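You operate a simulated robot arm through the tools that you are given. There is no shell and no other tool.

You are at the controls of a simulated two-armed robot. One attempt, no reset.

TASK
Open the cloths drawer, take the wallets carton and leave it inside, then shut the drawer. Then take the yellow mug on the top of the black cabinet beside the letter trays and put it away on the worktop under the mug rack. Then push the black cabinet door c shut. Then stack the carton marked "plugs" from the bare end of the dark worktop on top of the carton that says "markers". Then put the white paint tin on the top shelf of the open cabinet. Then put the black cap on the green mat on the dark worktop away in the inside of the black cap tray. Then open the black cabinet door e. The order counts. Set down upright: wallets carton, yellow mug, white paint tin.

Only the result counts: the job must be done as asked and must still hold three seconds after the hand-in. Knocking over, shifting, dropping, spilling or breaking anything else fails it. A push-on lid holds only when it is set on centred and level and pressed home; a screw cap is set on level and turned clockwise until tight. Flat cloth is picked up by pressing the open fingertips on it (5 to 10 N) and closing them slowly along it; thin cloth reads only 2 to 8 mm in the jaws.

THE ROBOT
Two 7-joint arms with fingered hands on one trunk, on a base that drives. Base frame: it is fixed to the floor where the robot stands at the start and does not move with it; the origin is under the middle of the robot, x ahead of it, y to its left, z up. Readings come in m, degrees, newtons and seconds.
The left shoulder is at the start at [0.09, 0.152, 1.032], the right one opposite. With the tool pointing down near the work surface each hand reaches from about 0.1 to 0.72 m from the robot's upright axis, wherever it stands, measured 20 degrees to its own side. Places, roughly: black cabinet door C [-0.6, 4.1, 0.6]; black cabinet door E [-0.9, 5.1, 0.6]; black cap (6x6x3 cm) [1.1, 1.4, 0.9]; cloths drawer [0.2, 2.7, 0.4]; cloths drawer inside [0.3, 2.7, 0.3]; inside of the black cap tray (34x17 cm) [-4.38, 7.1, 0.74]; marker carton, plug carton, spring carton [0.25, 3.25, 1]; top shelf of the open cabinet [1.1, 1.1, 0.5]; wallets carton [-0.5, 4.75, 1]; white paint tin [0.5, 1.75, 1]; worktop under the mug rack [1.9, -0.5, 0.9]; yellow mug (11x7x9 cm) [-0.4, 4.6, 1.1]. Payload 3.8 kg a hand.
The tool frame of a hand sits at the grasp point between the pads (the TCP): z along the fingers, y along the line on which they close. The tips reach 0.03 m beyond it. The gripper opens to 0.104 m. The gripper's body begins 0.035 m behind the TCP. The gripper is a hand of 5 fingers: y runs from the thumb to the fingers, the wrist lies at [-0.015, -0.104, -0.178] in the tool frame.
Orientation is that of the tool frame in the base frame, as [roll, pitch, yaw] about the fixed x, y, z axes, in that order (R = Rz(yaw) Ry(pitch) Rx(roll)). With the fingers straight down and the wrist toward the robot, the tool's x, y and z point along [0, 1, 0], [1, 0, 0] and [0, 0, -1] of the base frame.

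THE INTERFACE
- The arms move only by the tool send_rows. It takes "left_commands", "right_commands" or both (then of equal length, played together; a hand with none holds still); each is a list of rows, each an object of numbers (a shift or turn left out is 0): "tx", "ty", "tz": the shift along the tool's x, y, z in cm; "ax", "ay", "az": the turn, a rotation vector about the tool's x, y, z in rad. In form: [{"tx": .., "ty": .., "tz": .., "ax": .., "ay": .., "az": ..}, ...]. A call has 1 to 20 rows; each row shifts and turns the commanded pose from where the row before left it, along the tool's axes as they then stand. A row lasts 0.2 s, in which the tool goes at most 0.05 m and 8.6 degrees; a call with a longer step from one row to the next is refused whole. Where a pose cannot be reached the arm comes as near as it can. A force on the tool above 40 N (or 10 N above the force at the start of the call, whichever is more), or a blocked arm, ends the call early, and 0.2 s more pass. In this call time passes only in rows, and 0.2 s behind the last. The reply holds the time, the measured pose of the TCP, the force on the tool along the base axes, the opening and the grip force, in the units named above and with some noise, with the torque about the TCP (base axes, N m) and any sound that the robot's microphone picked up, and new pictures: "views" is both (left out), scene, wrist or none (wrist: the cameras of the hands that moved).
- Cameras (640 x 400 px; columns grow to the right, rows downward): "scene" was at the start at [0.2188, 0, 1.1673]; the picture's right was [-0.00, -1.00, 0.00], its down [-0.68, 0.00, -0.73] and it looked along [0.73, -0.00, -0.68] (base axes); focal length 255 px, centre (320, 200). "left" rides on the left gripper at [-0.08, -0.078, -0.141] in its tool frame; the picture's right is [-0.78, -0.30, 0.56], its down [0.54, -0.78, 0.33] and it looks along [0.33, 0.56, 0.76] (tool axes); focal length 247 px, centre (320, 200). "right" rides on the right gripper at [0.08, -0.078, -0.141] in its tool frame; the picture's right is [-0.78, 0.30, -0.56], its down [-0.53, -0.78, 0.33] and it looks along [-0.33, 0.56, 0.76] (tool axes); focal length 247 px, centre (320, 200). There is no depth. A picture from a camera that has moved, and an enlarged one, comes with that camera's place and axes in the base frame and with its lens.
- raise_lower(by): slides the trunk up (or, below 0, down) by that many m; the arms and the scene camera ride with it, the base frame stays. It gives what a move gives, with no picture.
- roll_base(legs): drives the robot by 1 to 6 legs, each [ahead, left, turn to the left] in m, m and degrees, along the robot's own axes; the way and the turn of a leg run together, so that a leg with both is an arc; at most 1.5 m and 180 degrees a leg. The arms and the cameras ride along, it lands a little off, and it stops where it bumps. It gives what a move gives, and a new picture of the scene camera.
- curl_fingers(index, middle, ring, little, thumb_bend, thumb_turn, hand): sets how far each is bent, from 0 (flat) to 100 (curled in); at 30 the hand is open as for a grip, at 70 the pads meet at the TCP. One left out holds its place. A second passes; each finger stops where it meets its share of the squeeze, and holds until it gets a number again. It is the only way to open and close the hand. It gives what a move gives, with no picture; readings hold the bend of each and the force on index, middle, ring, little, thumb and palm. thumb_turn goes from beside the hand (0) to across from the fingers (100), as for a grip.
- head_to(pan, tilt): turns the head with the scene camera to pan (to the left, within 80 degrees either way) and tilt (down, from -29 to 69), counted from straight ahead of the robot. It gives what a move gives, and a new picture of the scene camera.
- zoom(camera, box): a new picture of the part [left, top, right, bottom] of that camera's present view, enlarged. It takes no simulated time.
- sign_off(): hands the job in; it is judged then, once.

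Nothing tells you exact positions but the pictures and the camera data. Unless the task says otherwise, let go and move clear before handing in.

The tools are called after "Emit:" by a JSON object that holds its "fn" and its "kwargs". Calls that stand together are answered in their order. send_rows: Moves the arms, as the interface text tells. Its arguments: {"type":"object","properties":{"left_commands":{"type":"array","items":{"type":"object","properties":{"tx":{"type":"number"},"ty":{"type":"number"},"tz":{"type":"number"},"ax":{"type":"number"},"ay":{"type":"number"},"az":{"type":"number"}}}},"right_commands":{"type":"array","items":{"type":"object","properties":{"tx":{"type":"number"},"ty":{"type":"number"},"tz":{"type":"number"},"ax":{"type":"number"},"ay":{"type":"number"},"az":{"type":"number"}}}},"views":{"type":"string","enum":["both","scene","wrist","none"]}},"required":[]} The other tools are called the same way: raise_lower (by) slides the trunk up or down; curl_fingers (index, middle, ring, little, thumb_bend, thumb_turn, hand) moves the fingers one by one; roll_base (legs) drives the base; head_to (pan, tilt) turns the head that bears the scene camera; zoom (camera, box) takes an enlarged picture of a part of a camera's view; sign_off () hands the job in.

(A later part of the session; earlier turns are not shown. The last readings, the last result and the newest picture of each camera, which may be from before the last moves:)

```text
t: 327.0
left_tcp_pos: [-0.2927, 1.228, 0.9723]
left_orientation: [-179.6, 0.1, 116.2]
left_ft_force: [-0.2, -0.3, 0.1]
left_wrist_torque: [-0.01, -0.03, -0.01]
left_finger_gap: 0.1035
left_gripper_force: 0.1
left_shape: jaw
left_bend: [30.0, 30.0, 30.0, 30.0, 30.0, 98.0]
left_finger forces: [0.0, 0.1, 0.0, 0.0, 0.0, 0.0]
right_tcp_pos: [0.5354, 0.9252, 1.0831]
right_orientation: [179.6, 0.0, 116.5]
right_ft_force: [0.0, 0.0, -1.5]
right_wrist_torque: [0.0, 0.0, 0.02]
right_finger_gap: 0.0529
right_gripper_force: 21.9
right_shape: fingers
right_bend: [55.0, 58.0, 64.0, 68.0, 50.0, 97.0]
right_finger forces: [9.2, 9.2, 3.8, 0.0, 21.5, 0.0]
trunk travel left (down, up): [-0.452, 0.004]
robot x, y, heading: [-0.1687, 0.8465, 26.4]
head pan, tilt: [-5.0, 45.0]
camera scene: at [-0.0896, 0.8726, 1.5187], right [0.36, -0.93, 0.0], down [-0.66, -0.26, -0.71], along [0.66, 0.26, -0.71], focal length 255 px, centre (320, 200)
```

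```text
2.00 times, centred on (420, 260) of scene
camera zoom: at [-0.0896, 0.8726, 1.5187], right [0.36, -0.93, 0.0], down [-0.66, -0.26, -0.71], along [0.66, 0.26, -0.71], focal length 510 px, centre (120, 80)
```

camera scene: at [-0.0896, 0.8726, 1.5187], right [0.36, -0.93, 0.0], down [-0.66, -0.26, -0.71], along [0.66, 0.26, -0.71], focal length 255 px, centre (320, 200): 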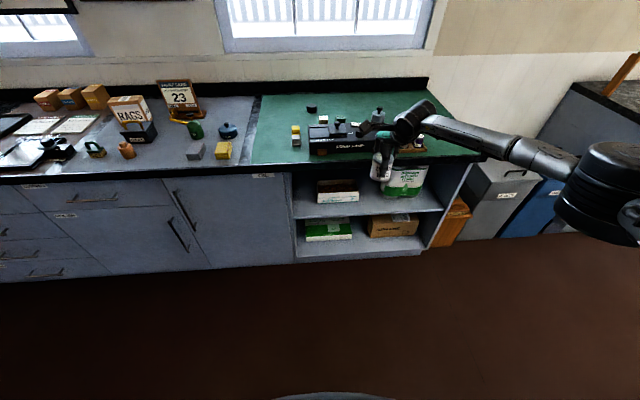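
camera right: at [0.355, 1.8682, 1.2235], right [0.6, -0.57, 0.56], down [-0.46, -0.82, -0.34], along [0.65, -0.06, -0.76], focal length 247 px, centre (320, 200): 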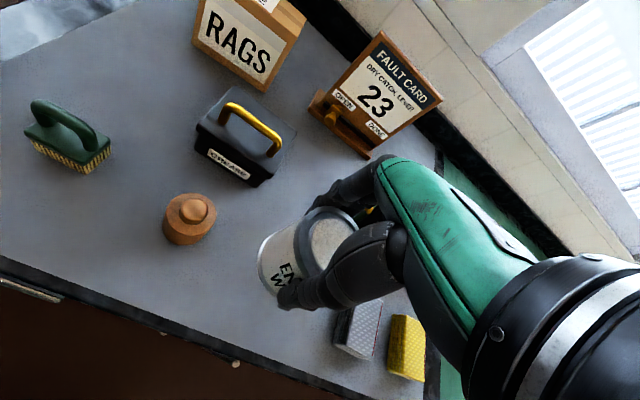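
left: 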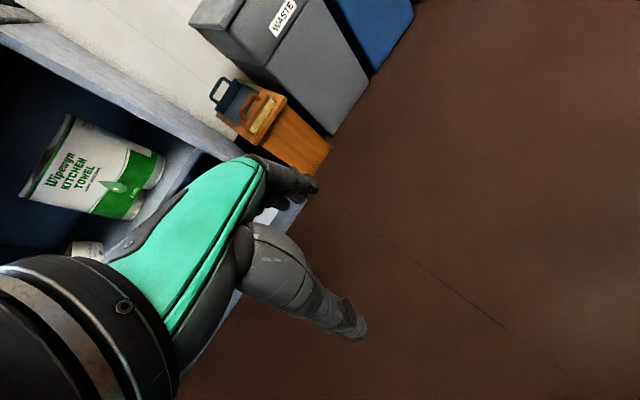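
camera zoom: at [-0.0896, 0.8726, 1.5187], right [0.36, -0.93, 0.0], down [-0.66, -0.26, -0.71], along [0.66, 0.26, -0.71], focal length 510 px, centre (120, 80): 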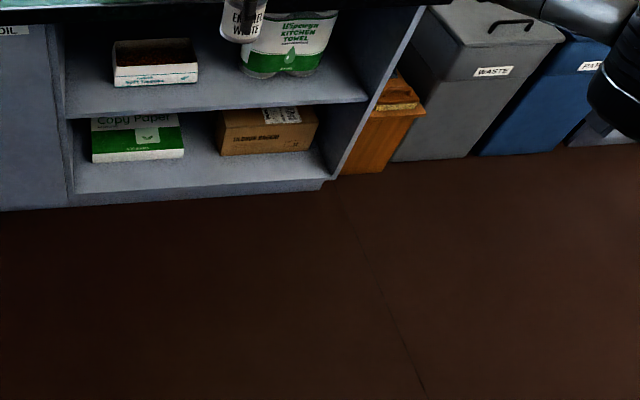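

The top shelf (z≈0.5) has a free gap between the tissue box (v 0.52–0.76) and kitchen towels (v 0.16–0.39). I'll put the tin there at about (1.265, 0.453). Lining up and lowering.

Emit:
{"fn": "roll_base", "kwargs": {"legs": [[0, -0.135, -0.4]]}}

Emit:
{"fn": "raise_lower", "kwargs": {"by": -0.3}}

Emit:
{"fn": "raise_lower", "kwargs": {"by": -0.145}}

Emit:
{"fn": "send_rows", "kwargs": {"right_commands": [{"ty": -3}, {"ty": -3}, {"tz": 1.5}], "views": "none"}}

Emit:
{"fn": "head_to", "kwargs": {"pan": -15, "tilt": 10}}

```text
t: 328.3
left_tcp_pos: [-0.2336, 1.1106, 0.9705]
left_orientation: [-179.6, 0.4, 116.1]
left_ft_force: [0.1, -0.2, 1.0]
left_wrist_torque: [-0.01, -0.01, -0.01]
left_finger_gap: 0.1037
left_gripper_force: 0.1
left_shape: jaw
left_bend: [30.0, 30.0, 30.0, 30.0, 30.0, 98.0]
left_finger forces: [0.1, 0.0, 0.0, 0.0, 0.0, 0.1]
right_tcp_pos: [0.5939, 0.8038, 1.0833]
right_orientation: [179.5, 0.2, 116.4]
right_ft_force: [0.4, 0.9, -1.4]
right_wrist_torque: [-0.01, 0.01, 0.02]
right_finger_gap: 0.0527
right_gripper_force: 22.2
right_shape: fingers
right_bend: [55.0, 58.0, 64.0, 68.0, 50.0, 97.0]
right_finger forces: [9.2, 9.3, 3.6, 0.0, 21.5, 0.0]
trunk travel left (down, up): [-0.452, 0.004]
robot x, y, heading: [-0.1073, 0.7212, 26.0]
head pan, tilt: [-5.0, 45.0]
camera scene: at [-0.032, 0.7549, 1.5187], right [0.36, -0.93, 0.0], down [-0.66, -0.25, -0.71], along [0.66, 0.25, -0.71], focal length 255 px, centre (320, 200)
```

scene: 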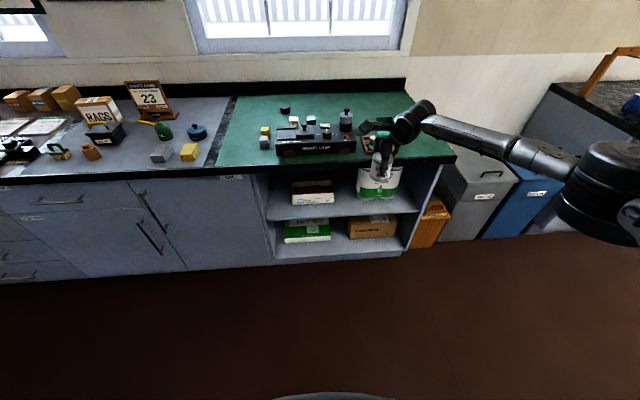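

```text
t: 331.3
left_tcp_pos: [-0.2325, 1.1098, 0.6706]
left_orientation: [-179.6, 0.1, 116.0]
left_ft_force: [0.0, -0.1, 0.4]
left_wrist_torque: [0.01, 0.0, -0.01]
left_finger_gap: 0.1036
left_gripper_force: 0.1
left_shape: jaw
left_bend: [30.0, 30.0, 30.0, 30.0, 30.0, 98.0]
left_finger forces: [0.1, 0.0, 0.0, 0.0, 0.0, 0.1]
right_tcp_pos: [0.595, 0.8026, 0.7835]
right_orientation: [179.5, 0.0, 116.3]
right_ft_force: [-1.0, 0.0, -1.8]
right_wrist_torque: [0.04, -0.02, 0.0]
right_finger_gap: 0.0528
right_gripper_force: 21.7
right_shape: fingers
right_bend: [55.0, 58.0, 64.0, 68.0, 50.0, 97.0]
right_finger forces: [9.3, 9.1, 3.8, 0.1, 21.6, 0.0]
trunk travel left (down, up): [-0.152, 0.304]
robot x, y, heading: [-0.1074, 0.7201, 25.9]
head pan, tilt: [-5.0, 45.0]
```

```text
t: 333.0
left_tcp_pos: [-0.231, 1.1207, 0.5295]
left_orientation: [-178.4, -0.3, 111.4]
left_ft_force: [0.6, -0.6, 0.2]
left_wrist_torque: [-0.01, 0.0, -0.03]
left_finger_gap: 0.1037
left_gripper_force: 0.1
left_shape: jaw
left_bend: [30.0, 30.0, 30.0, 30.0, 30.0, 98.0]
left_finger forces: [0.1, 0.0, 0.0, 0.1, 0.0, 0.0]
right_tcp_pos: [0.5966, 0.8035, 0.64]
right_orientation: [179.4, 0.0, 116.3]
right_ft_force: [-0.6, 0.1, -2.3]
right_wrist_torque: [0.03, -0.03, 0.01]
right_finger_gap: 0.0527
right_gripper_force: 22.0
right_shape: fingers
right_bend: [55.0, 58.0, 64.0, 68.0, 50.0, 97.0]
right_finger forces: [9.1, 9.2, 3.8, 0.1, 21.4, 0.1]
trunk travel left (down, up): [-0.007, 0.449]
robot x, y, heading: [-0.1093, 0.7228, 25.8]
head pan, tilt: [-5.0, 45.0]
```

```text
t: 333.8
left_tcp_pos: [-0.2285, 1.1212, 0.5302]
left_orientation: [-178.3, -0.2, 111.3]
left_ft_force: [1.0, -0.1, 0.0]
left_wrist_torque: [0.0, 0.0, 0.02]
left_finger_gap: 0.1034
left_gripper_force: 0.0
left_shape: jaw
left_bend: [30.0, 30.0, 30.0, 30.0, 30.0, 98.0]
left_finger forces: [0.1, 0.1, 0.0, 0.1, 0.0, 0.0]
right_tcp_pos: [0.5406, 0.7776, 0.6213]
right_orientation: [179.6, 0.0, 116.5]
right_ft_force: [-0.3, -0.5, -2.2]
right_wrist_torque: [-0.01, -0.01, 0.0]
right_finger_gap: 0.0529
right_gripper_force: 21.8
right_shape: fingers
right_bend: [55.0, 58.0, 64.0, 68.0, 50.0, 97.0]
right_finger forces: [9.3, 9.0, 3.9, 0.0, 21.4, 0.0]
trunk travel left (down, up): [-0.007, 0.449]
robot x, y, heading: [-0.1083, 0.7236, 25.7]
head pan, tilt: [-5.0, 45.0]
```

```text
t: 334.8
left_tcp_pos: [-0.2289, 1.1222, 0.5286]
left_orientation: [-178.6, -0.3, 111.3]
left_ft_force: [0.3, -0.3, -0.3]
left_wrist_torque: [0.0, -0.02, 0.02]
left_finger_gap: 0.1037
left_gripper_force: 0.1
left_shape: jaw
left_bend: [30.0, 30.0, 30.0, 30.0, 30.0, 98.0]
left_finger forces: [0.1, 0.0, 0.1, 0.0, 0.1, 0.1]
right_tcp_pos: [0.5408, 0.7765, 0.621]
right_orientation: [179.6, 0.0, 116.3]
right_ft_force: [-0.5, 0.1, -1.7]
right_wrist_torque: [0.0, -0.04, 0.02]
right_finger_gap: 0.0526
right_gripper_force: 22.0
right_shape: fingers
right_bend: [55.0, 58.0, 64.0, 68.0, 50.0, 97.0]
right_finger forces: [9.2, 9.2, 4.0, 0.1, 21.5, 0.0]
trunk travel left (down, up): [-0.007, 0.449]
robot x, y, heading: [-0.1118, 0.7219, 26.2]
head pan, tilt: [-15.0, 10.0]
camera scene: at [0.1864, 0.839, 1.0052], right [0.22, -0.97, 0.13], down [-0.59, -0.24, -0.77], along [0.77, 0.09, -0.63], focal length 255 px, centre (320, 200)
```

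scene: 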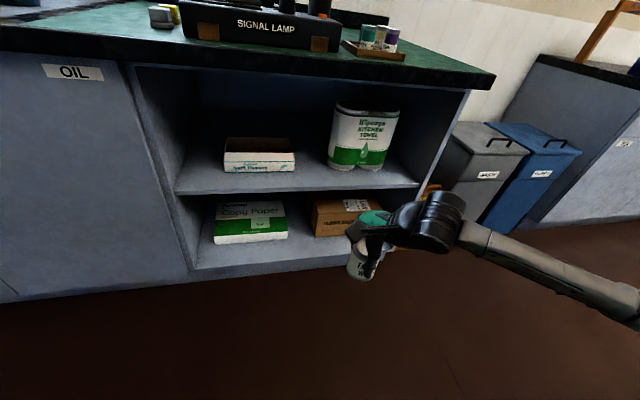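

The gap spans v 0.37–0.52 at shelf z≈0.495, worktop underside z≈0.84. I lower the tin to 2 cm above shelf level and shift slightly right.

Emit:
{"fn": "send_rows", "kwargs": {"right_commands": [{"tx": -1.4, "tz": 2}, {"tz": 2}], "views": "none"}}

Emit:
{"fn": "roll_base", "kwargs": {"legs": [[0.27, 0, -0.2]]}}

Emit:
{"fn": "zoom", "kwargs": {"camera": "scene", "box": [160, 60, 560, 300]}}

```text
t: 335.4
left_tcp_pos: [-0.2284, 1.1221, 0.5296]
left_orientation: [-178.8, -0.1, 111.4]
left_ft_force: [0.7, 0.2, -0.3]
left_wrist_torque: [0.0, -0.01, -0.02]
left_finger_gap: 0.1039
left_gripper_force: 0.0
left_shape: jaw
left_bend: [30.0, 30.0, 30.0, 30.0, 30.0, 98.0]
left_finger forces: [0.0, 0.1, 0.1, 0.0, 0.1, 0.1]
right_tcp_pos: [0.5486, 0.7629, 0.5817]
right_orientation: [179.6, 0.1, 116.3]
right_ft_force: [-0.9, -1.6, -2.7]
right_wrist_torque: [-0.01, 0.04, -0.03]
right_finger_gap: 0.0524
right_gripper_force: 22.1
right_shape: fingers
right_bend: [55.0, 58.0, 64.0, 68.0, 50.0, 97.0]
right_finger forces: [9.1, 9.2, 3.9, 0.1, 21.3, 0.1]
trunk travel left (down, up): [-0.007, 0.449]
robot x, y, heading: [-0.1104, 0.7259, 26.0]
head pan, tilt: [-15.0, 10.0]
```

```text
t: 337.3
left_tcp_pos: [0.0164, 1.24, 0.5279]
left_orientation: [-179.0, -0.2, 111.0]
left_ft_force: [0.5, 0.1, 0.3]
left_wrist_torque: [-0.02, 0.01, 0.01]
left_finger_gap: 0.1038
left_gripper_force: 0.0
left_shape: jaw
left_bend: [30.0, 30.0, 30.0, 30.0, 30.0, 98.0]
left_finger forces: [0.0, 0.1, 0.0, 0.1, 0.1, 0.0]
right_tcp_pos: [0.7871, 0.8775, 0.5809]
right_orientation: [179.7, -0.1, 116.0]
right_ft_force: [-0.8, -0.1, -3.0]
right_wrist_torque: [0.0, -0.02, 0.0]
right_finger_gap: 0.0531
right_gripper_force: 21.9
right_shape: fingers
right_bend: [55.0, 58.0, 64.0, 68.0, 50.0, 97.0]
right_finger forces: [9.4, 9.1, 3.8, 0.1, 21.4, 0.0]
trunk travel left (down, up): [-0.007, 0.449]
robot x, y, heading: [0.1311, 0.8376, 25.8]
head pan, tilt: [-15.0, 10.0]
camera scene: at [0.428, 0.9549, 1.005], right [0.22, -0.97, 0.13], down [-0.59, -0.24, -0.77], along [0.77, 0.09, -0.63], focal length 255 px, centre (320, 200)
```

scene: 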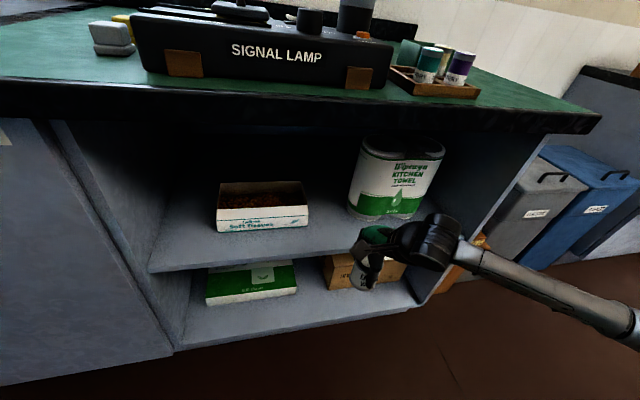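

```text
1.60 times, centred on (360, 180) of scene
camera zoom: at [0.428, 0.9549, 1.005], right [0.22, -0.97, 0.13], down [-0.59, -0.24, -0.77], along [0.77, 0.09, -0.63], focal length 408 px, centre (256, 232)
```

zoom: 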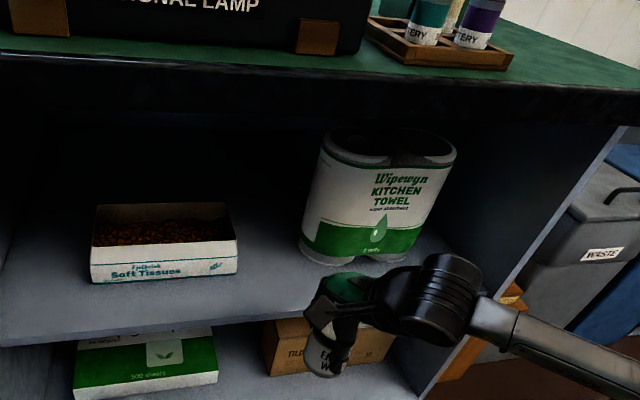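

Emit:
{"fn": "roll_base", "kwargs": {"legs": [[0.155, 0, 0.2]]}}

Emit:
{"fn": "send_rows", "kwargs": {"right_commands": [{"tx": 0.6}], "views": "both"}}

```text
t: 338.7
left_tcp_pos: [0.1536, 1.307, 0.5293]
left_orientation: [-179.0, -0.2, 111.0]
left_ft_force: [0.0, 1.1, 0.2]
left_wrist_torque: [-0.01, 0.03, -0.01]
left_finger_gap: 0.1039
left_gripper_force: 0.0
left_shape: jaw
left_bend: [30.0, 30.0, 30.0, 30.0, 30.0, 98.0]
left_finger forces: [0.0, 0.1, 0.0, 0.0, 0.1, 0.0]
right_tcp_pos: [0.9262, 0.9453, 0.58]
right_orientation: [179.7, -0.1, 116.3]
right_ft_force: [-0.2, 0.3, -2.2]
right_wrist_torque: [-0.01, 0.03, -0.05]
right_finger_gap: 0.0527
right_gripper_force: 21.8
right_shape: fingers
right_bend: [55.0, 58.0, 64.0, 68.0, 50.0, 97.0]
right_finger forces: [9.3, 9.1, 4.0, 0.0, 21.2, 0.0]
trunk travel left (down, up): [-0.007, 0.449]
robot x, y, heading: [0.2666, 0.9051, 25.9]
head pan, tilt: [-15.0, 10.0]
camera scene: at [0.5666, 1.0226, 1.0049], right [0.22, -0.97, 0.13], down [-0.59, -0.24, -0.77], along [0.77, 0.09, -0.63], focal length 255 px, centre (320, 200)
```

scene: 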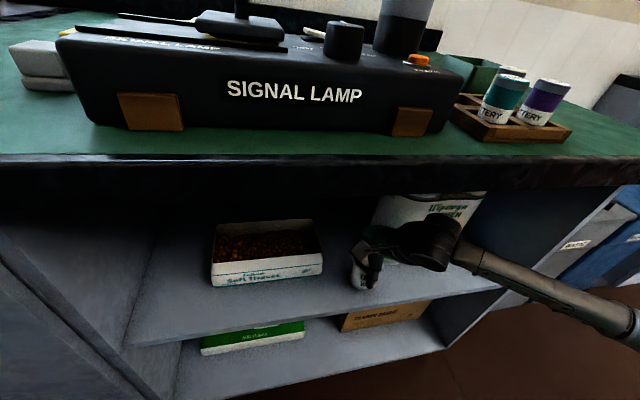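

```text
t: 339.1
left_tcp_pos: [0.1532, 1.3069, 0.529]
left_orientation: [-179.0, -0.3, 111.0]
left_ft_force: [0.6, -0.1, 0.3]
left_wrist_torque: [-0.01, -0.02, 0.01]
left_finger_gap: 0.1039
left_gripper_force: 0.0
left_shape: jaw
left_bend: [30.0, 30.0, 30.0, 30.0, 30.0, 98.0]
left_finger forces: [0.0, 0.1, 0.1, 0.0, 0.1, 0.1]
right_tcp_pos: [0.9234, 0.9508, 0.5803]
right_orientation: [179.6, 0.0, 116.3]
right_ft_force: [0.0, 0.0, -2.1]
right_wrist_torque: [0.0, -0.01, -0.08]
right_finger_gap: 0.0526
right_gripper_force: 21.8
right_shape: fingers
right_bend: [55.0, 58.0, 64.0, 68.0, 50.0, 97.0]
right_finger forces: [9.3, 9.1, 3.9, 0.0, 21.4, 0.0]
trunk travel left (down, up): [-0.007, 0.449]
robot x, y, heading: [0.2696, 0.9065, 25.6]
head pan, tilt: [-15.0, 10.0]
camera scene: at [0.5657, 1.0223, 1.0052], right [0.22, -0.97, 0.13], down [-0.59, -0.24, -0.77], along [0.77, 0.09, -0.63], focal length 255 px, centre (320, 200)
camera right: at [0.8177, 0.9858, 0.7212], right [0.61, -0.57, 0.56], down [-0.46, -0.82, -0.34], along [0.65, -0.05, -0.76], focal length 247 px, centre (320, 200)
```

scene: 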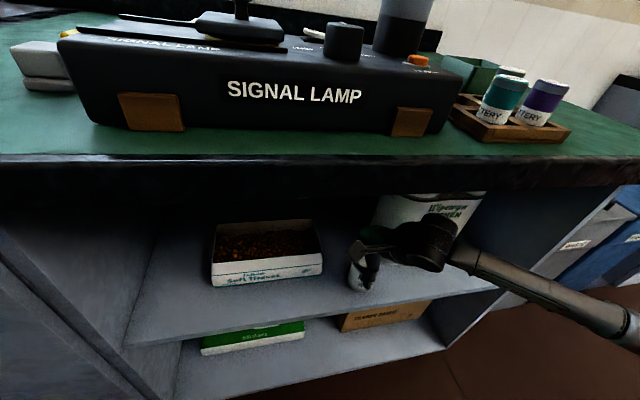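
right: 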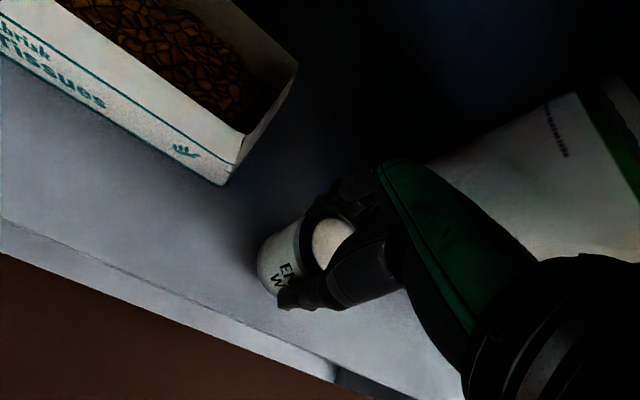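

The tin is over clear shelf, 4 cm inside the front edge. Lowering gently.

Emit:
{"fn": "send_rows", "kwargs": {"right_commands": [{"tz": 0.8}, {"tz": 0.5}], "views": "none"}}

Emit:
{"fn": "send_rows", "kwargs": {"right_commands": [{"tz": 0.5}], "views": "none"}}

Emit:
{"fn": "send_rows", "kwargs": {"right_commands": [{"tz": 0.5}], "views": "none"}}

```text
t: 339.7
left_tcp_pos: [0.1537, 1.3085, 0.5282]
left_orientation: [-179.1, -0.2, 111.0]
left_ft_force: [0.0, 0.1, -0.6]
left_wrist_torque: [0.01, 0.01, -0.01]
left_finger_gap: 0.1036
left_gripper_force: 0.0
left_shape: jaw
left_bend: [30.0, 30.0, 30.0, 30.0, 30.0, 98.0]
left_finger forces: [0.1, 0.1, 0.0, 0.0, 0.0, 0.1]
right_tcp_pos: [0.9225, 0.9509, 0.5694]
right_orientation: [179.5, 0.1, 116.3]
right_ft_force: [-0.4, 0.5, 2.4]
right_wrist_torque: [0.02, -0.05, 0.03]
right_finger_gap: 0.0528
right_gripper_force: 22.0
right_shape: fingers
right_bend: [55.0, 58.0, 64.0, 68.0, 50.0, 97.0]
right_finger forces: [9.2, 9.3, 4.1, 0.1, 22.1, 0.0]
trunk travel left (down, up): [-0.007, 0.449]
robot x, y, heading: [0.2701, 0.9063, 25.9]
head pan, tilt: [-15.0, 10.0]
```

```text
t: 340.1
left_tcp_pos: [0.1528, 1.307, 0.529]
left_orientation: [-179.0, -0.1, 111.0]
left_ft_force: [-0.8, -0.2, -0.3]
left_wrist_torque: [0.0, 0.02, -0.01]
left_finger_gap: 0.1038
left_gripper_force: 0.0
left_shape: jaw
left_bend: [30.0, 30.0, 30.0, 30.0, 30.0, 98.0]
left_finger forces: [0.0, 0.0, 0.1, 0.1, 0.1, 0.1]
right_tcp_pos: [0.922, 0.9508, 0.5681]
right_orientation: [179.0, -0.1, 116.2]
right_ft_force: [-3.1, -2.3, 16.6]
right_wrist_torque: [-0.05, -0.31, -0.02]
right_finger_gap: 0.0532
right_gripper_force: 24.7
right_shape: fingers
right_bend: [56.0, 58.0, 64.0, 68.0, 50.0, 97.0]
right_finger forces: [8.7, 9.4, 4.7, 0.0, 25.0, 0.1]
trunk travel left (down, up): [-0.007, 0.449]
robot x, y, heading: [0.2702, 0.9064, 26.2]
head pan, tilt: [-15.0, 10.0]
```

```text
t: 340.5
left_tcp_pos: [0.1512, 1.3074, 0.53]
left_orientation: [-179.4, -0.2, 111.0]
left_ft_force: [-0.5, 0.1, -0.1]
left_wrist_torque: [-0.04, 0.0, 0.01]
left_finger_gap: 0.1038
left_gripper_force: 0.1
left_shape: jaw
left_bend: [30.0, 30.0, 30.0, 30.0, 30.0, 98.0]
left_finger forces: [0.0, 0.1, 0.0, 0.0, 0.1, 0.1]
right_tcp_pos: [0.9232, 0.9513, 0.5656]
right_orientation: [178.7, 0.1, 116.3]
right_ft_force: [-2.9, -3.3, 33.0]
right_wrist_torque: [-0.04, -0.58, -0.05]
right_finger_gap: 0.0536
right_gripper_force: 26.1
right_shape: fingers
right_bend: [56.0, 58.0, 65.0, 68.0, 50.0, 97.0]
right_finger forces: [9.0, 10.8, 5.7, 0.1, 27.9, 0.1]
trunk travel left (down, up): [-0.007, 0.449]
robot x, y, heading: [0.2691, 0.9079, 25.9]
head pan, tilt: [-15.0, 10.0]
```

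Firmly down (33 N). I relieve the pressure and open the hand in stages.

Emit:
{"fn": "send_rows", "kwargs": {"right_commands": [{"tz": -0.6}, {"tz": -0.3}], "views": "none"}}

Emit:
{"fn": "curl_fingers", "kwargs": {"hand": "right", "index": 45, "middle": 45, "ring": 45, "little": 45, "thumb_bend": 40}}

Emit:
{"fn": "curl_fingers", "kwargs": {"hand": "right", "index": 34, "middle": 34, "ring": 34, "little": 34, "thumb_bend": 28}}

Emit:
{"fn": "send_rows", "kwargs": {"right_commands": [{}], "views": "both"}}

```text
t: 341.1
left_tcp_pos: [0.1539, 1.3088, 0.5269]
left_orientation: [-179.1, -0.2, 111.0]
left_ft_force: [-0.4, -0.7, -0.5]
left_wrist_torque: [0.01, -0.04, 0.0]
left_finger_gap: 0.104
left_gripper_force: 0.0
left_shape: jaw
left_bend: [30.0, 30.0, 30.0, 30.0, 30.0, 98.0]
left_finger forces: [0.0, 0.0, 0.0, 0.1, 0.0, 0.0]
right_tcp_pos: [0.9231, 0.9519, 0.5681]
right_orientation: [179.6, 0.1, 116.2]
right_ft_force: [5.7, 0.7, 13.5]
right_wrist_torque: [0.15, -0.68, 0.01]
right_finger_gap: 0.0529
right_gripper_force: 24.9
right_shape: fingers
right_bend: [55.0, 58.0, 64.0, 68.0, 51.0, 97.0]
right_finger forces: [10.9, 11.5, 5.4, 0.0, 21.5, 0.0]
trunk travel left (down, up): [-0.007, 0.449]
robot x, y, heading: [0.2693, 0.9036, 26.2]
head pan, tilt: [-15.0, 10.0]
```

```text
t: 342.1
left_tcp_pos: [0.154, 1.3076, 0.5285]
left_orientation: [-179.1, -0.2, 111.1]
left_ft_force: [-0.2, 0.7, -0.4]
left_wrist_torque: [0.0, 0.03, -0.02]
left_finger_gap: 0.1038
left_gripper_force: 0.0
left_shape: jaw
left_bend: [30.0, 30.0, 30.0, 30.0, 30.0, 98.0]
left_finger forces: [0.1, 0.0, 0.1, 0.0, 0.0, 0.1]
right_tcp_pos: [0.9241, 0.9509, 0.5668]
right_orientation: [179.6, 0.0, 116.2]
right_ft_force: [-0.7, -0.2, -0.6]
right_wrist_torque: [0.05, 0.01, 0.0]
right_finger_gap: 0.0717
right_gripper_force: 0.3
right_shape: fingers
right_bend: [45.0, 45.0, 45.0, 45.0, 40.0, 97.0]
right_finger forces: [0.1, 0.1, 0.0, 0.1, 0.5, 0.0]
trunk travel left (down, up): [-0.007, 0.449]
robot x, y, heading: [0.2698, 0.9066, 25.8]
head pan, tilt: [-15.0, 10.0]
```

```text
t: 343.1
left_tcp_pos: [0.1541, 1.3088, 0.5283]
left_orientation: [-179.1, -0.2, 111.0]
left_ft_force: [-0.6, -0.4, 0.4]
left_wrist_torque: [0.02, 0.02, 0.0]
left_finger_gap: 0.104
left_gripper_force: 0.0
left_shape: jaw
left_bend: [30.0, 30.0, 30.0, 30.0, 30.0, 98.0]
left_finger forces: [0.1, 0.1, 0.0, 0.1, 0.1, 0.0]
right_tcp_pos: [0.9235, 0.9514, 0.5683]
right_orientation: [179.6, -0.1, 116.2]
right_ft_force: [0.4, 0.6, -0.3]
right_wrist_torque: [0.02, 0.01, 0.01]
right_finger_gap: 0.1
right_gripper_force: 0.1
right_shape: fingers
right_bend: [34.0, 34.0, 34.0, 34.0, 28.0, 95.0]
right_finger forces: [0.1, 0.1, 0.0, 0.0, 0.1, 0.0]
trunk travel left (down, up): [-0.007, 0.449]
robot x, y, heading: [0.2676, 0.9096, 26.1]
head pan, tilt: [-15.0, 10.0]
```

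```text
t: 343.5
left_tcp_pos: [0.1538, 1.3071, 0.5284]
left_orientation: [-179.0, -0.2, 111.0]
left_ft_force: [0.7, -0.1, -0.4]
left_wrist_torque: [-0.02, -0.01, 0.0]
left_finger_gap: 0.1039
left_gripper_force: 0.1
left_shape: jaw
left_bend: [30.0, 30.0, 30.0, 30.0, 30.0, 98.0]
left_finger forces: [0.0, 0.0, 0.0, 0.1, 0.0, 0.0]
right_tcp_pos: [0.9235, 0.9505, 0.5665]
right_orientation: [179.6, 0.0, 116.2]
right_ft_force: [-0.1, 0.0, 0.2]
right_wrist_torque: [-0.03, 0.02, -0.01]
right_finger_gap: 0.0998
right_gripper_force: 0.0
right_shape: fingers
right_bend: [34.0, 34.0, 34.0, 34.0, 28.0, 95.0]
right_finger forces: [0.0, 0.1, 0.0, 0.1, 0.0, 0.0]
trunk travel left (down, up): [-0.007, 0.449]
robot x, y, heading: [0.2675, 0.9073, 26.0]
head pan, tilt: [-15.0, 10.0]
camera scene: at [0.5654, 1.0221, 1.0054], right [0.22, -0.97, 0.13], down [-0.59, -0.24, -0.77], along [0.78, 0.09, -0.63], focal length 255 px, centre (320, 200)
camera right: at [0.8171, 0.9862, 0.7084], right [0.6, -0.57, 0.56], down [-0.46, -0.82, -0.34], along [0.65, -0.05, -0.76], focal length 247 px, centre (320, 200)
```

scene: 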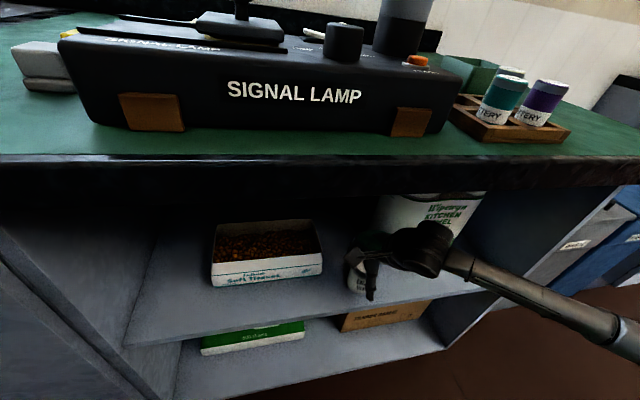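
right: 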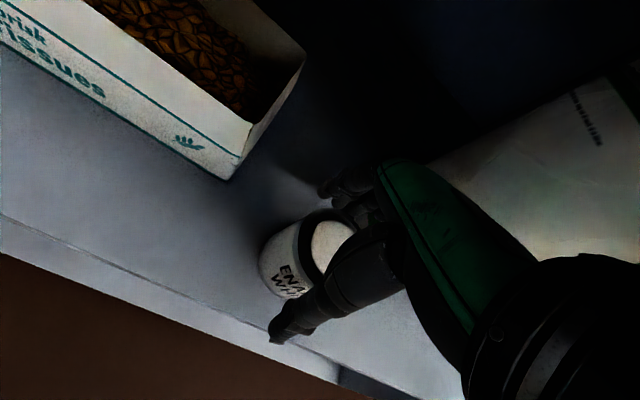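

The tin stands on the shelf. The worktop is close above my wrist, so instead of lifting straight up I'll rise a little and pitch the hand so the fingers lift over the tin.

Emit:
{"fn": "send_rows", "kwargs": {"right_commands": [{"tz": -1.5}, {"ax": -0.12}], "views": "both"}}

```text
t: 344.1
left_tcp_pos: [0.1535, 1.3069, 0.5287]
left_orientation: [-179.1, -0.1, 110.9]
left_ft_force: [-0.4, -0.5, 0.8]
left_wrist_torque: [-0.03, -0.01, 0.0]
left_finger_gap: 0.1038
left_gripper_force: 0.0
left_shape: jaw
left_bend: [30.0, 30.0, 30.0, 30.0, 30.0, 98.0]
left_finger forces: [0.1, 0.0, 0.0, 0.1, 0.0, 0.0]
right_tcp_pos: [0.9247, 0.9499, 0.5823]
right_orientation: [172.6, -0.1, 116.2]
right_ft_force: [-0.4, 0.2, -0.8]
right_wrist_torque: [0.0, -0.02, 0.01]
right_finger_gap: 0.0998
right_gripper_force: 0.0
right_shape: fingers
right_bend: [34.0, 34.0, 34.0, 34.0, 28.0, 95.0]
right_finger forces: [0.0, 0.1, 0.1, 0.0, 0.0, 0.0]
trunk travel left (down, up): [-0.007, 0.449]
robot x, y, heading: [0.2683, 0.9049, 25.8]
head pan, tilt: [-15.0, 10.0]
camera scene: at [0.5653, 1.022, 1.0054], right [0.22, -0.97, 0.13], down [-0.59, -0.24, -0.77], along [0.78, 0.09, -0.62], focal length 255 px, centre (320, 200)
camera right: at [0.803, 0.9791, 0.7126], right [0.54, -0.6, 0.59], down [-0.42, -0.8, -0.43], along [0.73, -0.01, -0.68], focal length 247 px, centre (320, 200)
```

scene: 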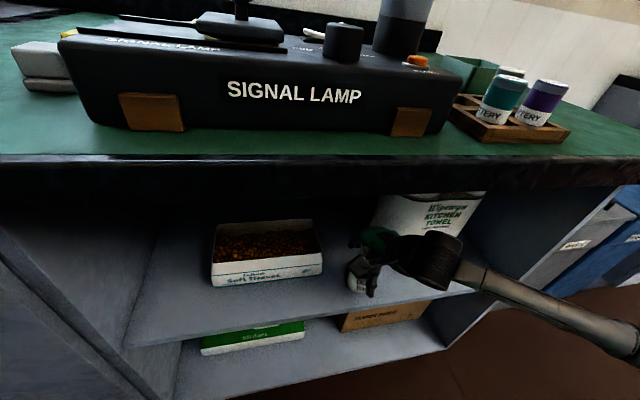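
right: 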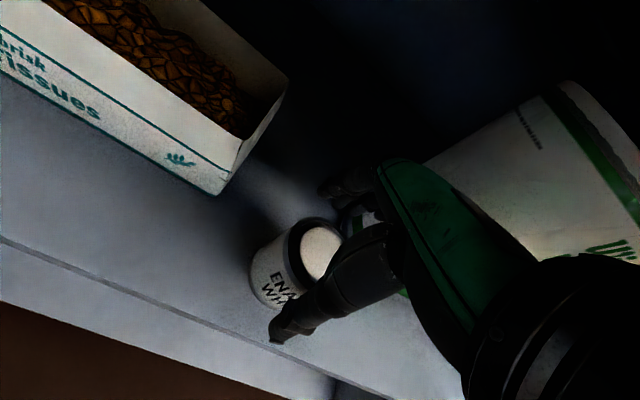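

Emit:
{"fn": "send_rows", "kwargs": {"right_commands": [{"ax": -0.12}, {"ax": -0.12}, {"tz": -1.0, "ty": 0.4}], "views": "both"}}

```text
t: 344.9
left_tcp_pos: [0.1545, 1.3077, 0.5292]
left_orientation: [-179.1, -0.1, 111.1]
left_ft_force: [-0.4, 0.4, 0.2]
left_wrist_torque: [0.01, 0.03, 0.01]
left_finger_gap: 0.1036
left_gripper_force: 0.0
left_shape: jaw
left_bend: [30.0, 30.0, 30.0, 30.0, 30.0, 98.0]
left_finger forces: [0.0, 0.0, 0.0, 0.0, 0.0, 0.0]
right_tcp_pos: [0.9255, 0.9518, 0.593]
right_orientation: [165.8, 0.1, 116.3]
right_ft_force: [0.5, -0.6, 0.1]
right_wrist_torque: [0.02, -0.01, -0.01]
right_finger_gap: 0.0997
right_gripper_force: 0.0
right_shape: fingers
right_bend: [34.0, 34.0, 34.0, 34.0, 28.0, 95.0]
right_finger forces: [0.0, 0.1, 0.0, 0.0, 0.0, 0.0]
right hand out of reach, approached as far as the arm can: row 2
trunk travel left (down, up): [-0.007, 0.449]
robot x, y, heading: [0.269, 0.9062, 25.6]
head pan, tilt: [-15.0, 10.0]
camera scene: at [0.5653, 1.0221, 1.0055], right [0.22, -0.97, 0.13], down [-0.59, -0.24, -0.77], along [0.78, 0.09, -0.62], focal length 255 px, centre (320, 200)
camera right: at [0.7908, 0.9727, 0.7108], right [0.48, -0.63, 0.61], down [-0.37, -0.78, -0.51], along [0.8, 0.02, -0.6], focal length 247 px, centre (320, 200)
```

scene: 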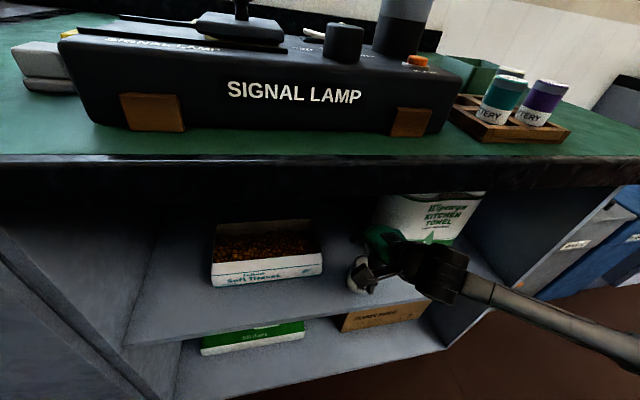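
right: 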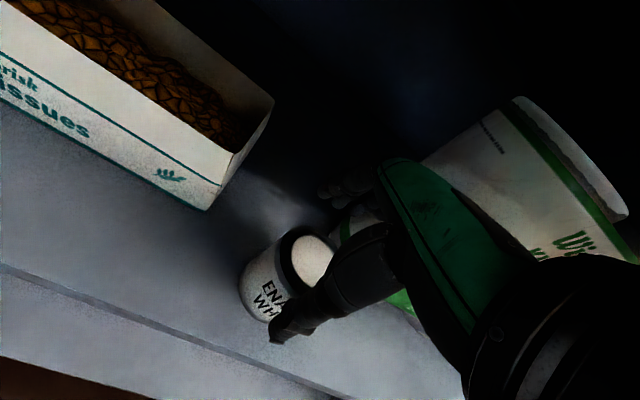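

Emit:
{"fn": "send_rows", "kwargs": {"right_commands": [{"tz": -1.3, "ty": 0.33}, {"tz": -1.3, "ty": 0.33}], "views": "both"}}

```text
t: 345.5
left_tcp_pos: [0.154, 1.3081, 0.5287]
left_orientation: [-179.1, -0.2, 111.0]
left_ft_force: [1.2, -0.2, 0.1]
left_wrist_torque: [-0.01, 0.02, -0.01]
left_finger_gap: 0.1036
left_gripper_force: 0.1
left_shape: jaw
left_bend: [30.0, 30.0, 30.0, 30.0, 30.0, 98.0]
left_finger forces: [0.0, 0.0, 0.2, 0.0, 0.0, 0.1]
right_tcp_pos: [0.9251, 0.9494, 0.6206]
right_orientation: [165.9, 0.0, 116.2]
right_ft_force: [-0.5, -0.2, -0.6]
right_wrist_torque: [-0.02, -0.04, -0.02]
right_finger_gap: 0.0998
right_gripper_force: 0.0
right_shape: fingers
right_bend: [34.0, 34.0, 34.0, 34.0, 28.0, 95.0]
right_finger forces: [0.1, 0.1, 0.1, 0.0, 0.0, 0.1]
trunk travel left (down, up): [-0.007, 0.449]
robot x, y, heading: [0.267, 0.9065, 26.0]
head pan, tilt: [-15.0, 10.0]
camera scene: at [0.5653, 1.0221, 1.0054], right [0.22, -0.97, 0.13], down [-0.59, -0.24, -0.77], along [0.78, 0.09, -0.62], focal length 255 px, centre (320, 200)
camera right: at [0.7903, 0.9716, 0.738], right [0.48, -0.63, 0.61], down [-0.37, -0.78, -0.51], along [0.8, 0.02, -0.6], focal length 247 px, centre (320, 200)
```

scene: 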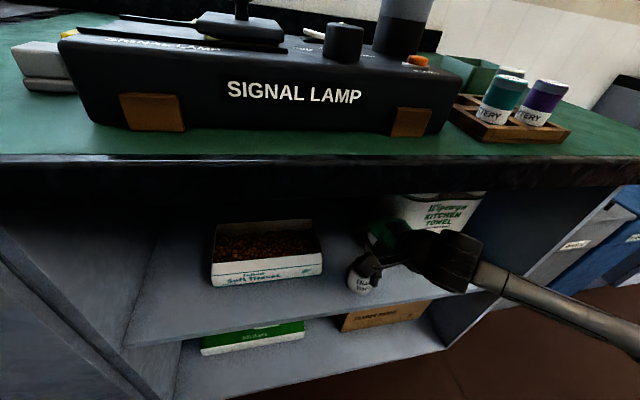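
right: 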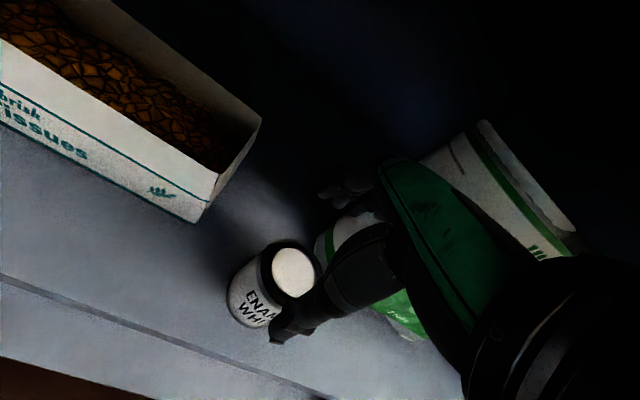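

Fingertips are about 2.5 cm above the tin's lid. I back out slowly.

Emit:
{"fn": "roll_base", "kwargs": {"legs": [[-0.12, 0, 0]]}}

Emit:
{"fn": "zoom", "kwargs": {"camera": "right", "box": [0, 0, 640, 400]}}

```text
t: 346.7
left_tcp_pos: [0.048, 1.2556, 0.529]
left_orientation: [-179.0, -0.2, 111.0]
left_ft_force: [-0.4, 0.1, -0.3]
left_wrist_torque: [0.02, -0.01, -0.01]
left_finger_gap: 0.1036
left_gripper_force: 0.1
left_shape: jaw
left_bend: [30.0, 30.0, 30.0, 30.0, 30.0, 98.0]
left_finger forces: [0.1, 0.0, 0.0, 0.0, 0.0, 0.0]
right_tcp_pos: [0.8184, 0.8983, 0.621]
right_orientation: [165.8, 0.0, 116.3]
right_ft_force: [0.5, -0.2, -0.4]
right_wrist_torque: [0.0, -0.02, 0.01]
right_finger_gap: 0.0997
right_gripper_force: 0.1
right_shape: fingers
right_bend: [34.0, 34.0, 34.0, 34.0, 28.0, 95.0]
right_finger forces: [0.1, 0.0, 0.0, 0.0, 0.0, 0.1]
trunk travel left (down, up): [-0.007, 0.449]
robot x, y, heading: [0.163, 0.8569, 26.1]
head pan, tilt: [-15.0, 10.0]
camera scene: at [0.4588, 0.9704, 1.0059], right [0.22, -0.97, 0.13], down [-0.59, -0.24, -0.77], along [0.78, 0.09, -0.62], focal length 255 px, centre (320, 200)
```

scene: 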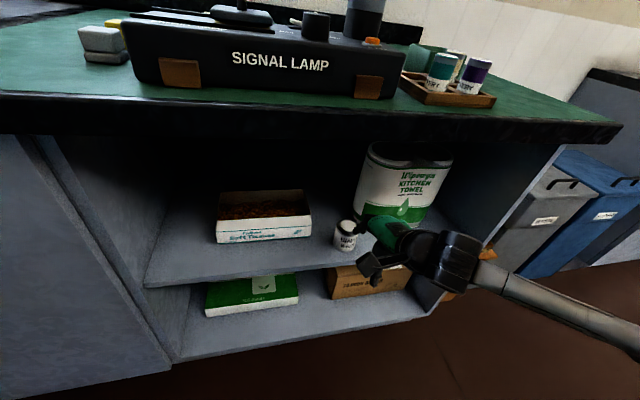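

```text
1.00 times, centred on (320, 200) of right (not enlarged: the box is as wide or as high as the picture)
camera zoom: at [0.6839, 0.92, 0.7384], right [0.48, -0.63, 0.61], down [-0.37, -0.78, -0.51], along [0.8, 0.02, -0.6], focal length 247 px, centre (320, 200)
```

zoom: 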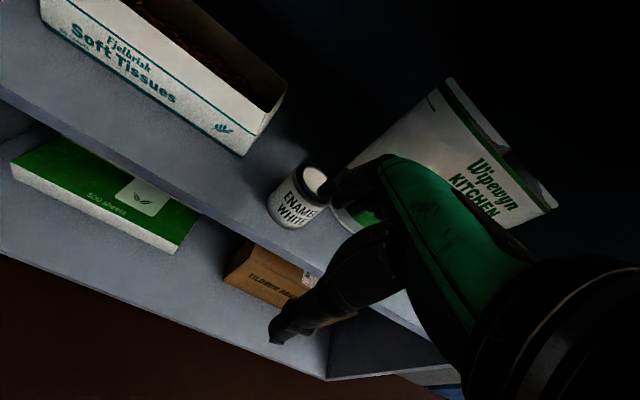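

The paint tin stands on the top shelf. Now the black cap on the green mat: I back out, raise up and locate it.

Emit:
{"fn": "roll_base", "kwargs": {"legs": [[-0.33, 0, 0]]}}

Emit:
{"fn": "raise_lower", "kwargs": {"by": 0.4}}

Emit:
{"fn": "head_to", "kwargs": {"pan": 0, "tilt": 35}}

Emit:
{"fn": "zoom", "kwargs": {"camera": "scene", "box": [160, 60, 480, 260]}}

```text
t: 348.9
left_tcp_pos: [-0.2514, 1.11, 0.5279]
left_orientation: [-179.1, -0.1, 111.3]
left_ft_force: [0.1, 0.3, 0.0]
left_wrist_torque: [0.01, -0.04, 0.0]
left_finger_gap: 0.104
left_gripper_force: 0.0
left_shape: jaw
left_bend: [30.0, 30.0, 30.0, 30.0, 30.0, 98.0]
left_finger forces: [0.0, 0.1, 0.0, 0.0, 0.1, 0.0]
right_tcp_pos: [0.5218, 0.7575, 0.6207]
right_orientation: [165.9, 0.1, 116.6]
right_ft_force: [0.3, -0.5, -0.7]
right_wrist_torque: [0.02, -0.01, 0.03]
right_finger_gap: 0.0998
right_gripper_force: 0.0
right_shape: fingers
right_bend: [34.0, 34.0, 34.0, 34.0, 28.0, 95.0]
right_finger forces: [0.0, 0.0, 0.0, 0.0, 0.0, 0.0]
trunk travel left (down, up): [-0.007, 0.449]
robot x, y, heading: [-0.1298, 0.7096, 26.4]
head pan, tilt: [-15.0, 10.0]
camera scene: at [0.1616, 0.8273, 1.0057], right [0.23, -0.97, 0.13], down [-0.59, -0.24, -0.77], along [0.77, 0.1, -0.62], focal length 255 px, centre (320, 200)
```

scene: 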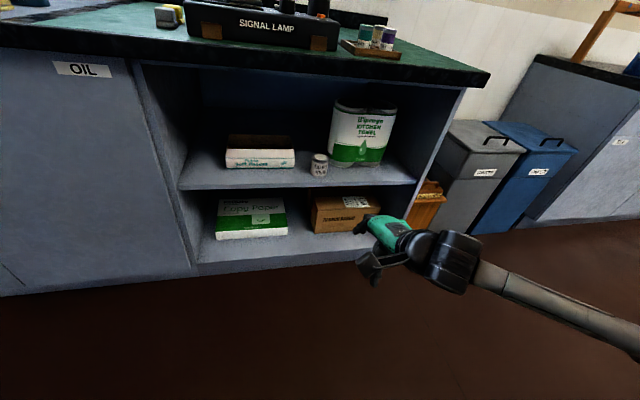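

```text
t: 352.7
left_tcp_pos: [-0.2512, 1.1107, 0.9289]
left_orientation: [-179.1, -0.2, 111.4]
left_ft_force: [0.6, 0.1, 0.9]
left_wrist_torque: [-0.01, -0.03, 0.03]
left_finger_gap: 0.1037
left_gripper_force: 0.0
left_shape: jaw
left_bend: [30.0, 30.0, 30.0, 30.0, 30.0, 98.0]
left_finger forces: [0.0, 0.0, 0.0, 0.1, 0.0, 0.0]
right_tcp_pos: [0.5221, 0.7583, 1.0202]
right_orientation: [165.8, 0.0, 116.7]
right_ft_force: [0.5, -0.2, 0.1]
right_wrist_torque: [-0.01, 0.02, 0.01]
right_finger_gap: 0.0998
right_gripper_force: 0.0
right_shape: fingers
right_bend: [34.0, 34.0, 34.0, 34.0, 28.0, 95.0]
right_finger forces: [0.0, 0.1, 0.0, 0.0, 0.0, 0.0]
trunk travel left (down, up): [-0.407, 0.049]
robot x, y, heading: [-0.1356, 0.7101, 26.4]
head pan, tilt: [-15.0, 10.0]
```

```text
t: 353.6
left_tcp_pos: [-0.2514, 1.1093, 0.9284]
left_orientation: [-179.1, -0.3, 111.4]
left_ft_force: [0.0, -1.1, -1.1]
left_wrist_torque: [-0.01, 0.0, -0.03]
left_finger_gap: 0.1038
left_gripper_force: 0.1
left_shape: jaw
left_bend: [30.0, 30.0, 30.0, 30.0, 30.0, 98.0]
left_finger forces: [0.0, 0.0, 0.0, 0.0, 0.0, 0.0]
right_tcp_pos: [0.5223, 0.7584, 1.0206]
right_orientation: [165.9, 0.0, 116.7]
right_ft_force: [0.0, -0.3, -0.2]
right_wrist_torque: [0.02, 0.0, -0.02]
right_finger_gap: 0.0996
right_gripper_force: 0.0
right_shape: fingers
right_bend: [34.0, 34.0, 34.0, 34.0, 28.0, 95.0]
right_finger forces: [0.0, 0.1, 0.0, 0.1, 0.0, 0.0]
trunk travel left (down, up): [-0.407, 0.049]
robot x, y, heading: [-0.135, 0.7088, 26.3]
head pan, tilt: [0.0, 35.0]
camera scene: at [-0.0483, 0.7505, 1.4885], right [0.44, -0.9, 0.0], down [-0.52, -0.26, -0.82], along [0.73, 0.36, -0.58], focal length 255 px, centre (320, 200)
```

scene: 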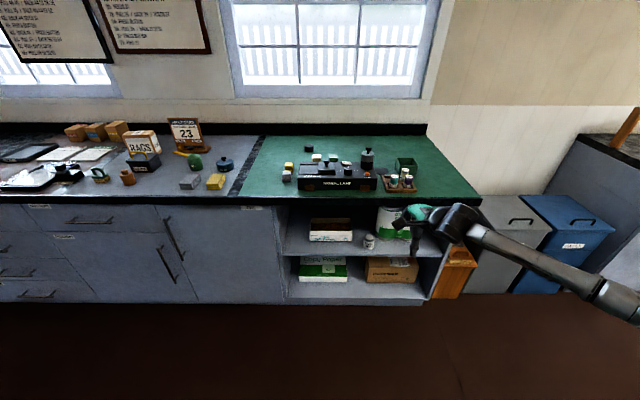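

```text
2.00 times, centred on (320, 160) of scene
camera zoom: at [-0.0483, 0.7505, 1.4885], right [0.44, -0.9, 0.0], down [-0.52, -0.26, -0.82], along [0.73, 0.36, -0.58], focal length 510 px, centre (320, 280)
```

zoom: 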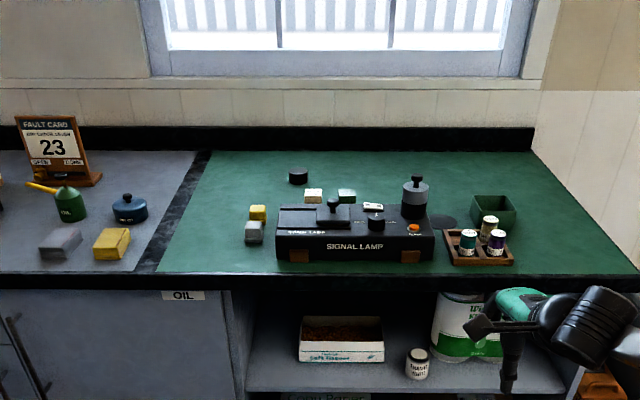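

The black cap is behind the signal lamp at about (u 1.575, v 0.765). I straighten and raise the right hand, then line up the base.

Emit:
{"fn": "send_rows", "kwargs": {"right_commands": [{"ax": 0.123}, {"ax": 0.123}, {"tz": -4}, {"tz": -4}, {"tz": -4}], "views": "none"}}

Emit:
{"fn": "curl_fingers", "kwargs": {"hand": "right", "index": 30, "middle": 30, "ring": 30, "little": 30, "thumb_bend": 28}}

Emit:
{"fn": "roll_base", "kwargs": {"legs": [[0.2, 0.25, -0.3], [0.25, 0, 0]]}}

Emit:
{"fn": "head_to", "kwargs": {"pan": 0, "tilt": 40}}

Emit:
{"fn": "zoom", "kwargs": {"camera": "scene", "box": [280, 60, 600, 260]}}

```text
t: 354.8
left_tcp_pos: [-0.2523, 1.1116, 0.929]
left_orientation: [-179.2, -0.2, 111.4]
left_ft_force: [-0.2, 0.2, 0.4]
left_wrist_torque: [-0.03, 0.02, 0.0]
left_finger_gap: 0.1036
left_gripper_force: 0.0
left_shape: jaw
left_bend: [30.0, 30.0, 30.0, 30.0, 30.0, 98.0]
left_finger forces: [0.0, 0.0, 0.0, 0.0, 0.1, 0.0]
right_tcp_pos: [0.5198, 0.759, 1.14]
right_orientation: [-179.9, 0.0, 116.6]
right_ft_force: [0.6, -0.2, -0.3]
right_wrist_torque: [0.02, 0.04, 0.02]
right_finger_gap: 0.0994
right_gripper_force: 0.3
right_shape: fingers
right_bend: [34.0, 34.0, 34.0, 34.0, 28.0, 95.0]
right_finger forces: [0.0, 0.1, 0.0, 0.0, 0.0, 0.0]
trunk travel left (down, up): [-0.407, 0.049]
robot x, y, heading: [-0.1342, 0.709, 26.5]
head pan, tilt: [0.0, 35.0]
```

```text
t: 355.8
left_tcp_pos: [-0.2524, 1.1103, 0.9289]
left_orientation: [-179.1, -0.2, 111.3]
left_ft_force: [-0.6, 0.2, 0.7]
left_wrist_torque: [0.03, -0.03, 0.03]
left_finger_gap: 0.1039
left_gripper_force: 0.1
left_shape: jaw
left_bend: [30.0, 30.0, 30.0, 30.0, 30.0, 98.0]
left_finger forces: [0.0, 0.0, 0.1, 0.1, 0.0, 0.0]
right_tcp_pos: [0.5201, 0.7584, 1.1381]
right_orientation: [179.9, -0.1, 116.5]
right_ft_force: [-0.3, -0.1, 0.5]
right_wrist_torque: [0.0, -0.03, -0.01]
right_finger_gap: 0.1046
right_gripper_force: 0.0
right_shape: fingers
right_bend: [30.0, 30.0, 30.0, 30.0, 28.0, 95.0]
right_finger forces: [0.0, 0.0, 0.1, 0.1, 0.1, 0.0]
trunk travel left (down, up): [-0.407, 0.049]
robot x, y, heading: [-0.1332, 0.7079, 26.3]
head pan, tilt: [0.0, 35.0]
```

```text
t: 359.4
left_tcp_pos: [0.0388, 1.53, 0.9302]
left_orientation: [-179.1, -0.1, 111.4]
left_ft_force: [-0.1, 0.6, -0.1]
left_wrist_torque: [0.01, -0.01, 0.0]
left_finger_gap: 0.1035
left_gripper_force: 0.1
left_shape: jaw
left_bend: [30.0, 30.0, 30.0, 30.0, 30.0, 98.0]
left_finger forces: [0.0, 0.0, 0.1, 0.0, 0.0, 0.0]
right_tcp_pos: [0.8107, 1.1778, 1.1406]
right_orientation: [179.8, 0.1, 116.7]
right_ft_force: [0.0, 0.2, 0.1]
right_wrist_torque: [0.01, -0.05, 0.01]
right_finger_gap: 0.1047
right_gripper_force: 0.1
right_shape: fingers
right_bend: [30.0, 30.0, 30.0, 30.0, 28.0, 95.0]
right_finger forces: [0.0, 0.0, 0.0, 0.1, 0.0, 0.0]
trunk travel left (down, up): [-0.407, 0.049]
robot x, y, heading: [0.1591, 1.1315, 26.4]
head pan, tilt: [0.0, 35.0]
camera scene: at [0.2417, 1.1702, 1.4886], right [0.44, -0.9, 0.0], down [-0.52, -0.26, -0.82], along [0.73, 0.36, -0.58], focal length 255 px, centre (320, 200)
```

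scene: 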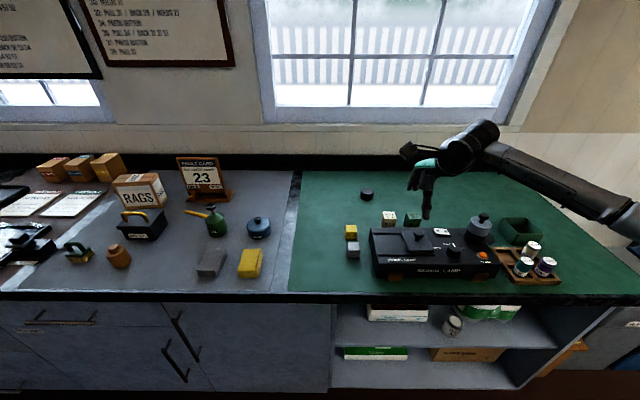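

```text
t: 360.0
left_tcp_pos: [0.0411, 1.5314, 0.9286]
left_orientation: [-179.0, -0.2, 111.4]
left_ft_force: [0.4, -0.5, -0.2]
left_wrist_torque: [0.02, 0.04, 0.0]
left_finger_gap: 0.104
left_gripper_force: 0.1
left_shape: jaw
left_bend: [30.0, 30.0, 30.0, 30.0, 30.0, 98.0]
left_finger forces: [0.0, 0.1, 0.0, 0.0, 0.1, 0.0]
right_tcp_pos: [0.8121, 1.179, 1.1387]
right_orientation: [179.9, 0.0, 116.6]
right_ft_force: [-1.5, -0.4, 0.3]
right_wrist_torque: [0.01, 0.04, 0.0]
right_finger_gap: 0.1048
right_gripper_force: 0.1
right_shape: fingers
right_bend: [30.0, 30.0, 30.0, 30.0, 28.0, 95.0]
right_finger forces: [0.0, 0.0, 0.0, 0.1, 0.0, 0.0]
trunk travel left (down, up): [-0.407, 0.049]
robot x, y, heading: [0.1606, 1.1288, 26.5]
head pan, tilt: [0.0, 40.0]
camera scene: at [0.2407, 1.1696, 1.4809], right [0.44, -0.9, 0.0], down [-0.58, -0.29, -0.76], along [0.68, 0.34, -0.65], focal length 255 px, centre (320, 200)
```

scene: 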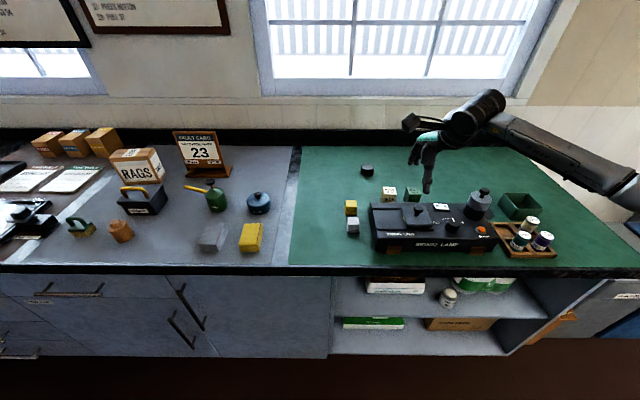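

```text
2.00 times, centred on (440, 160) of scene
camera zoom: at [0.2407, 1.1696, 1.4809], right [0.44, -0.9, 0.0], down [-0.58, -0.29, -0.76], along [0.68, 0.34, -0.65], focal length 510 px, centre (80, 280)
```

zoom: 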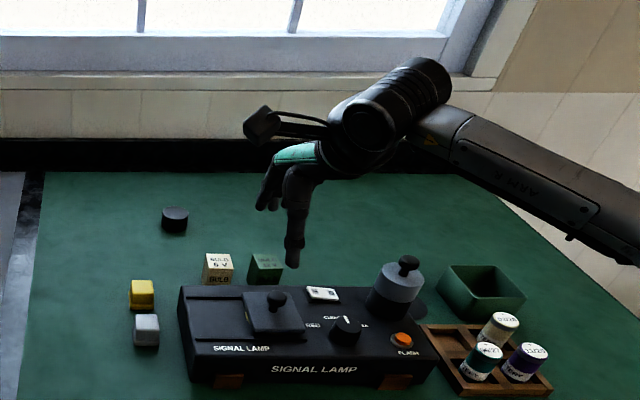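

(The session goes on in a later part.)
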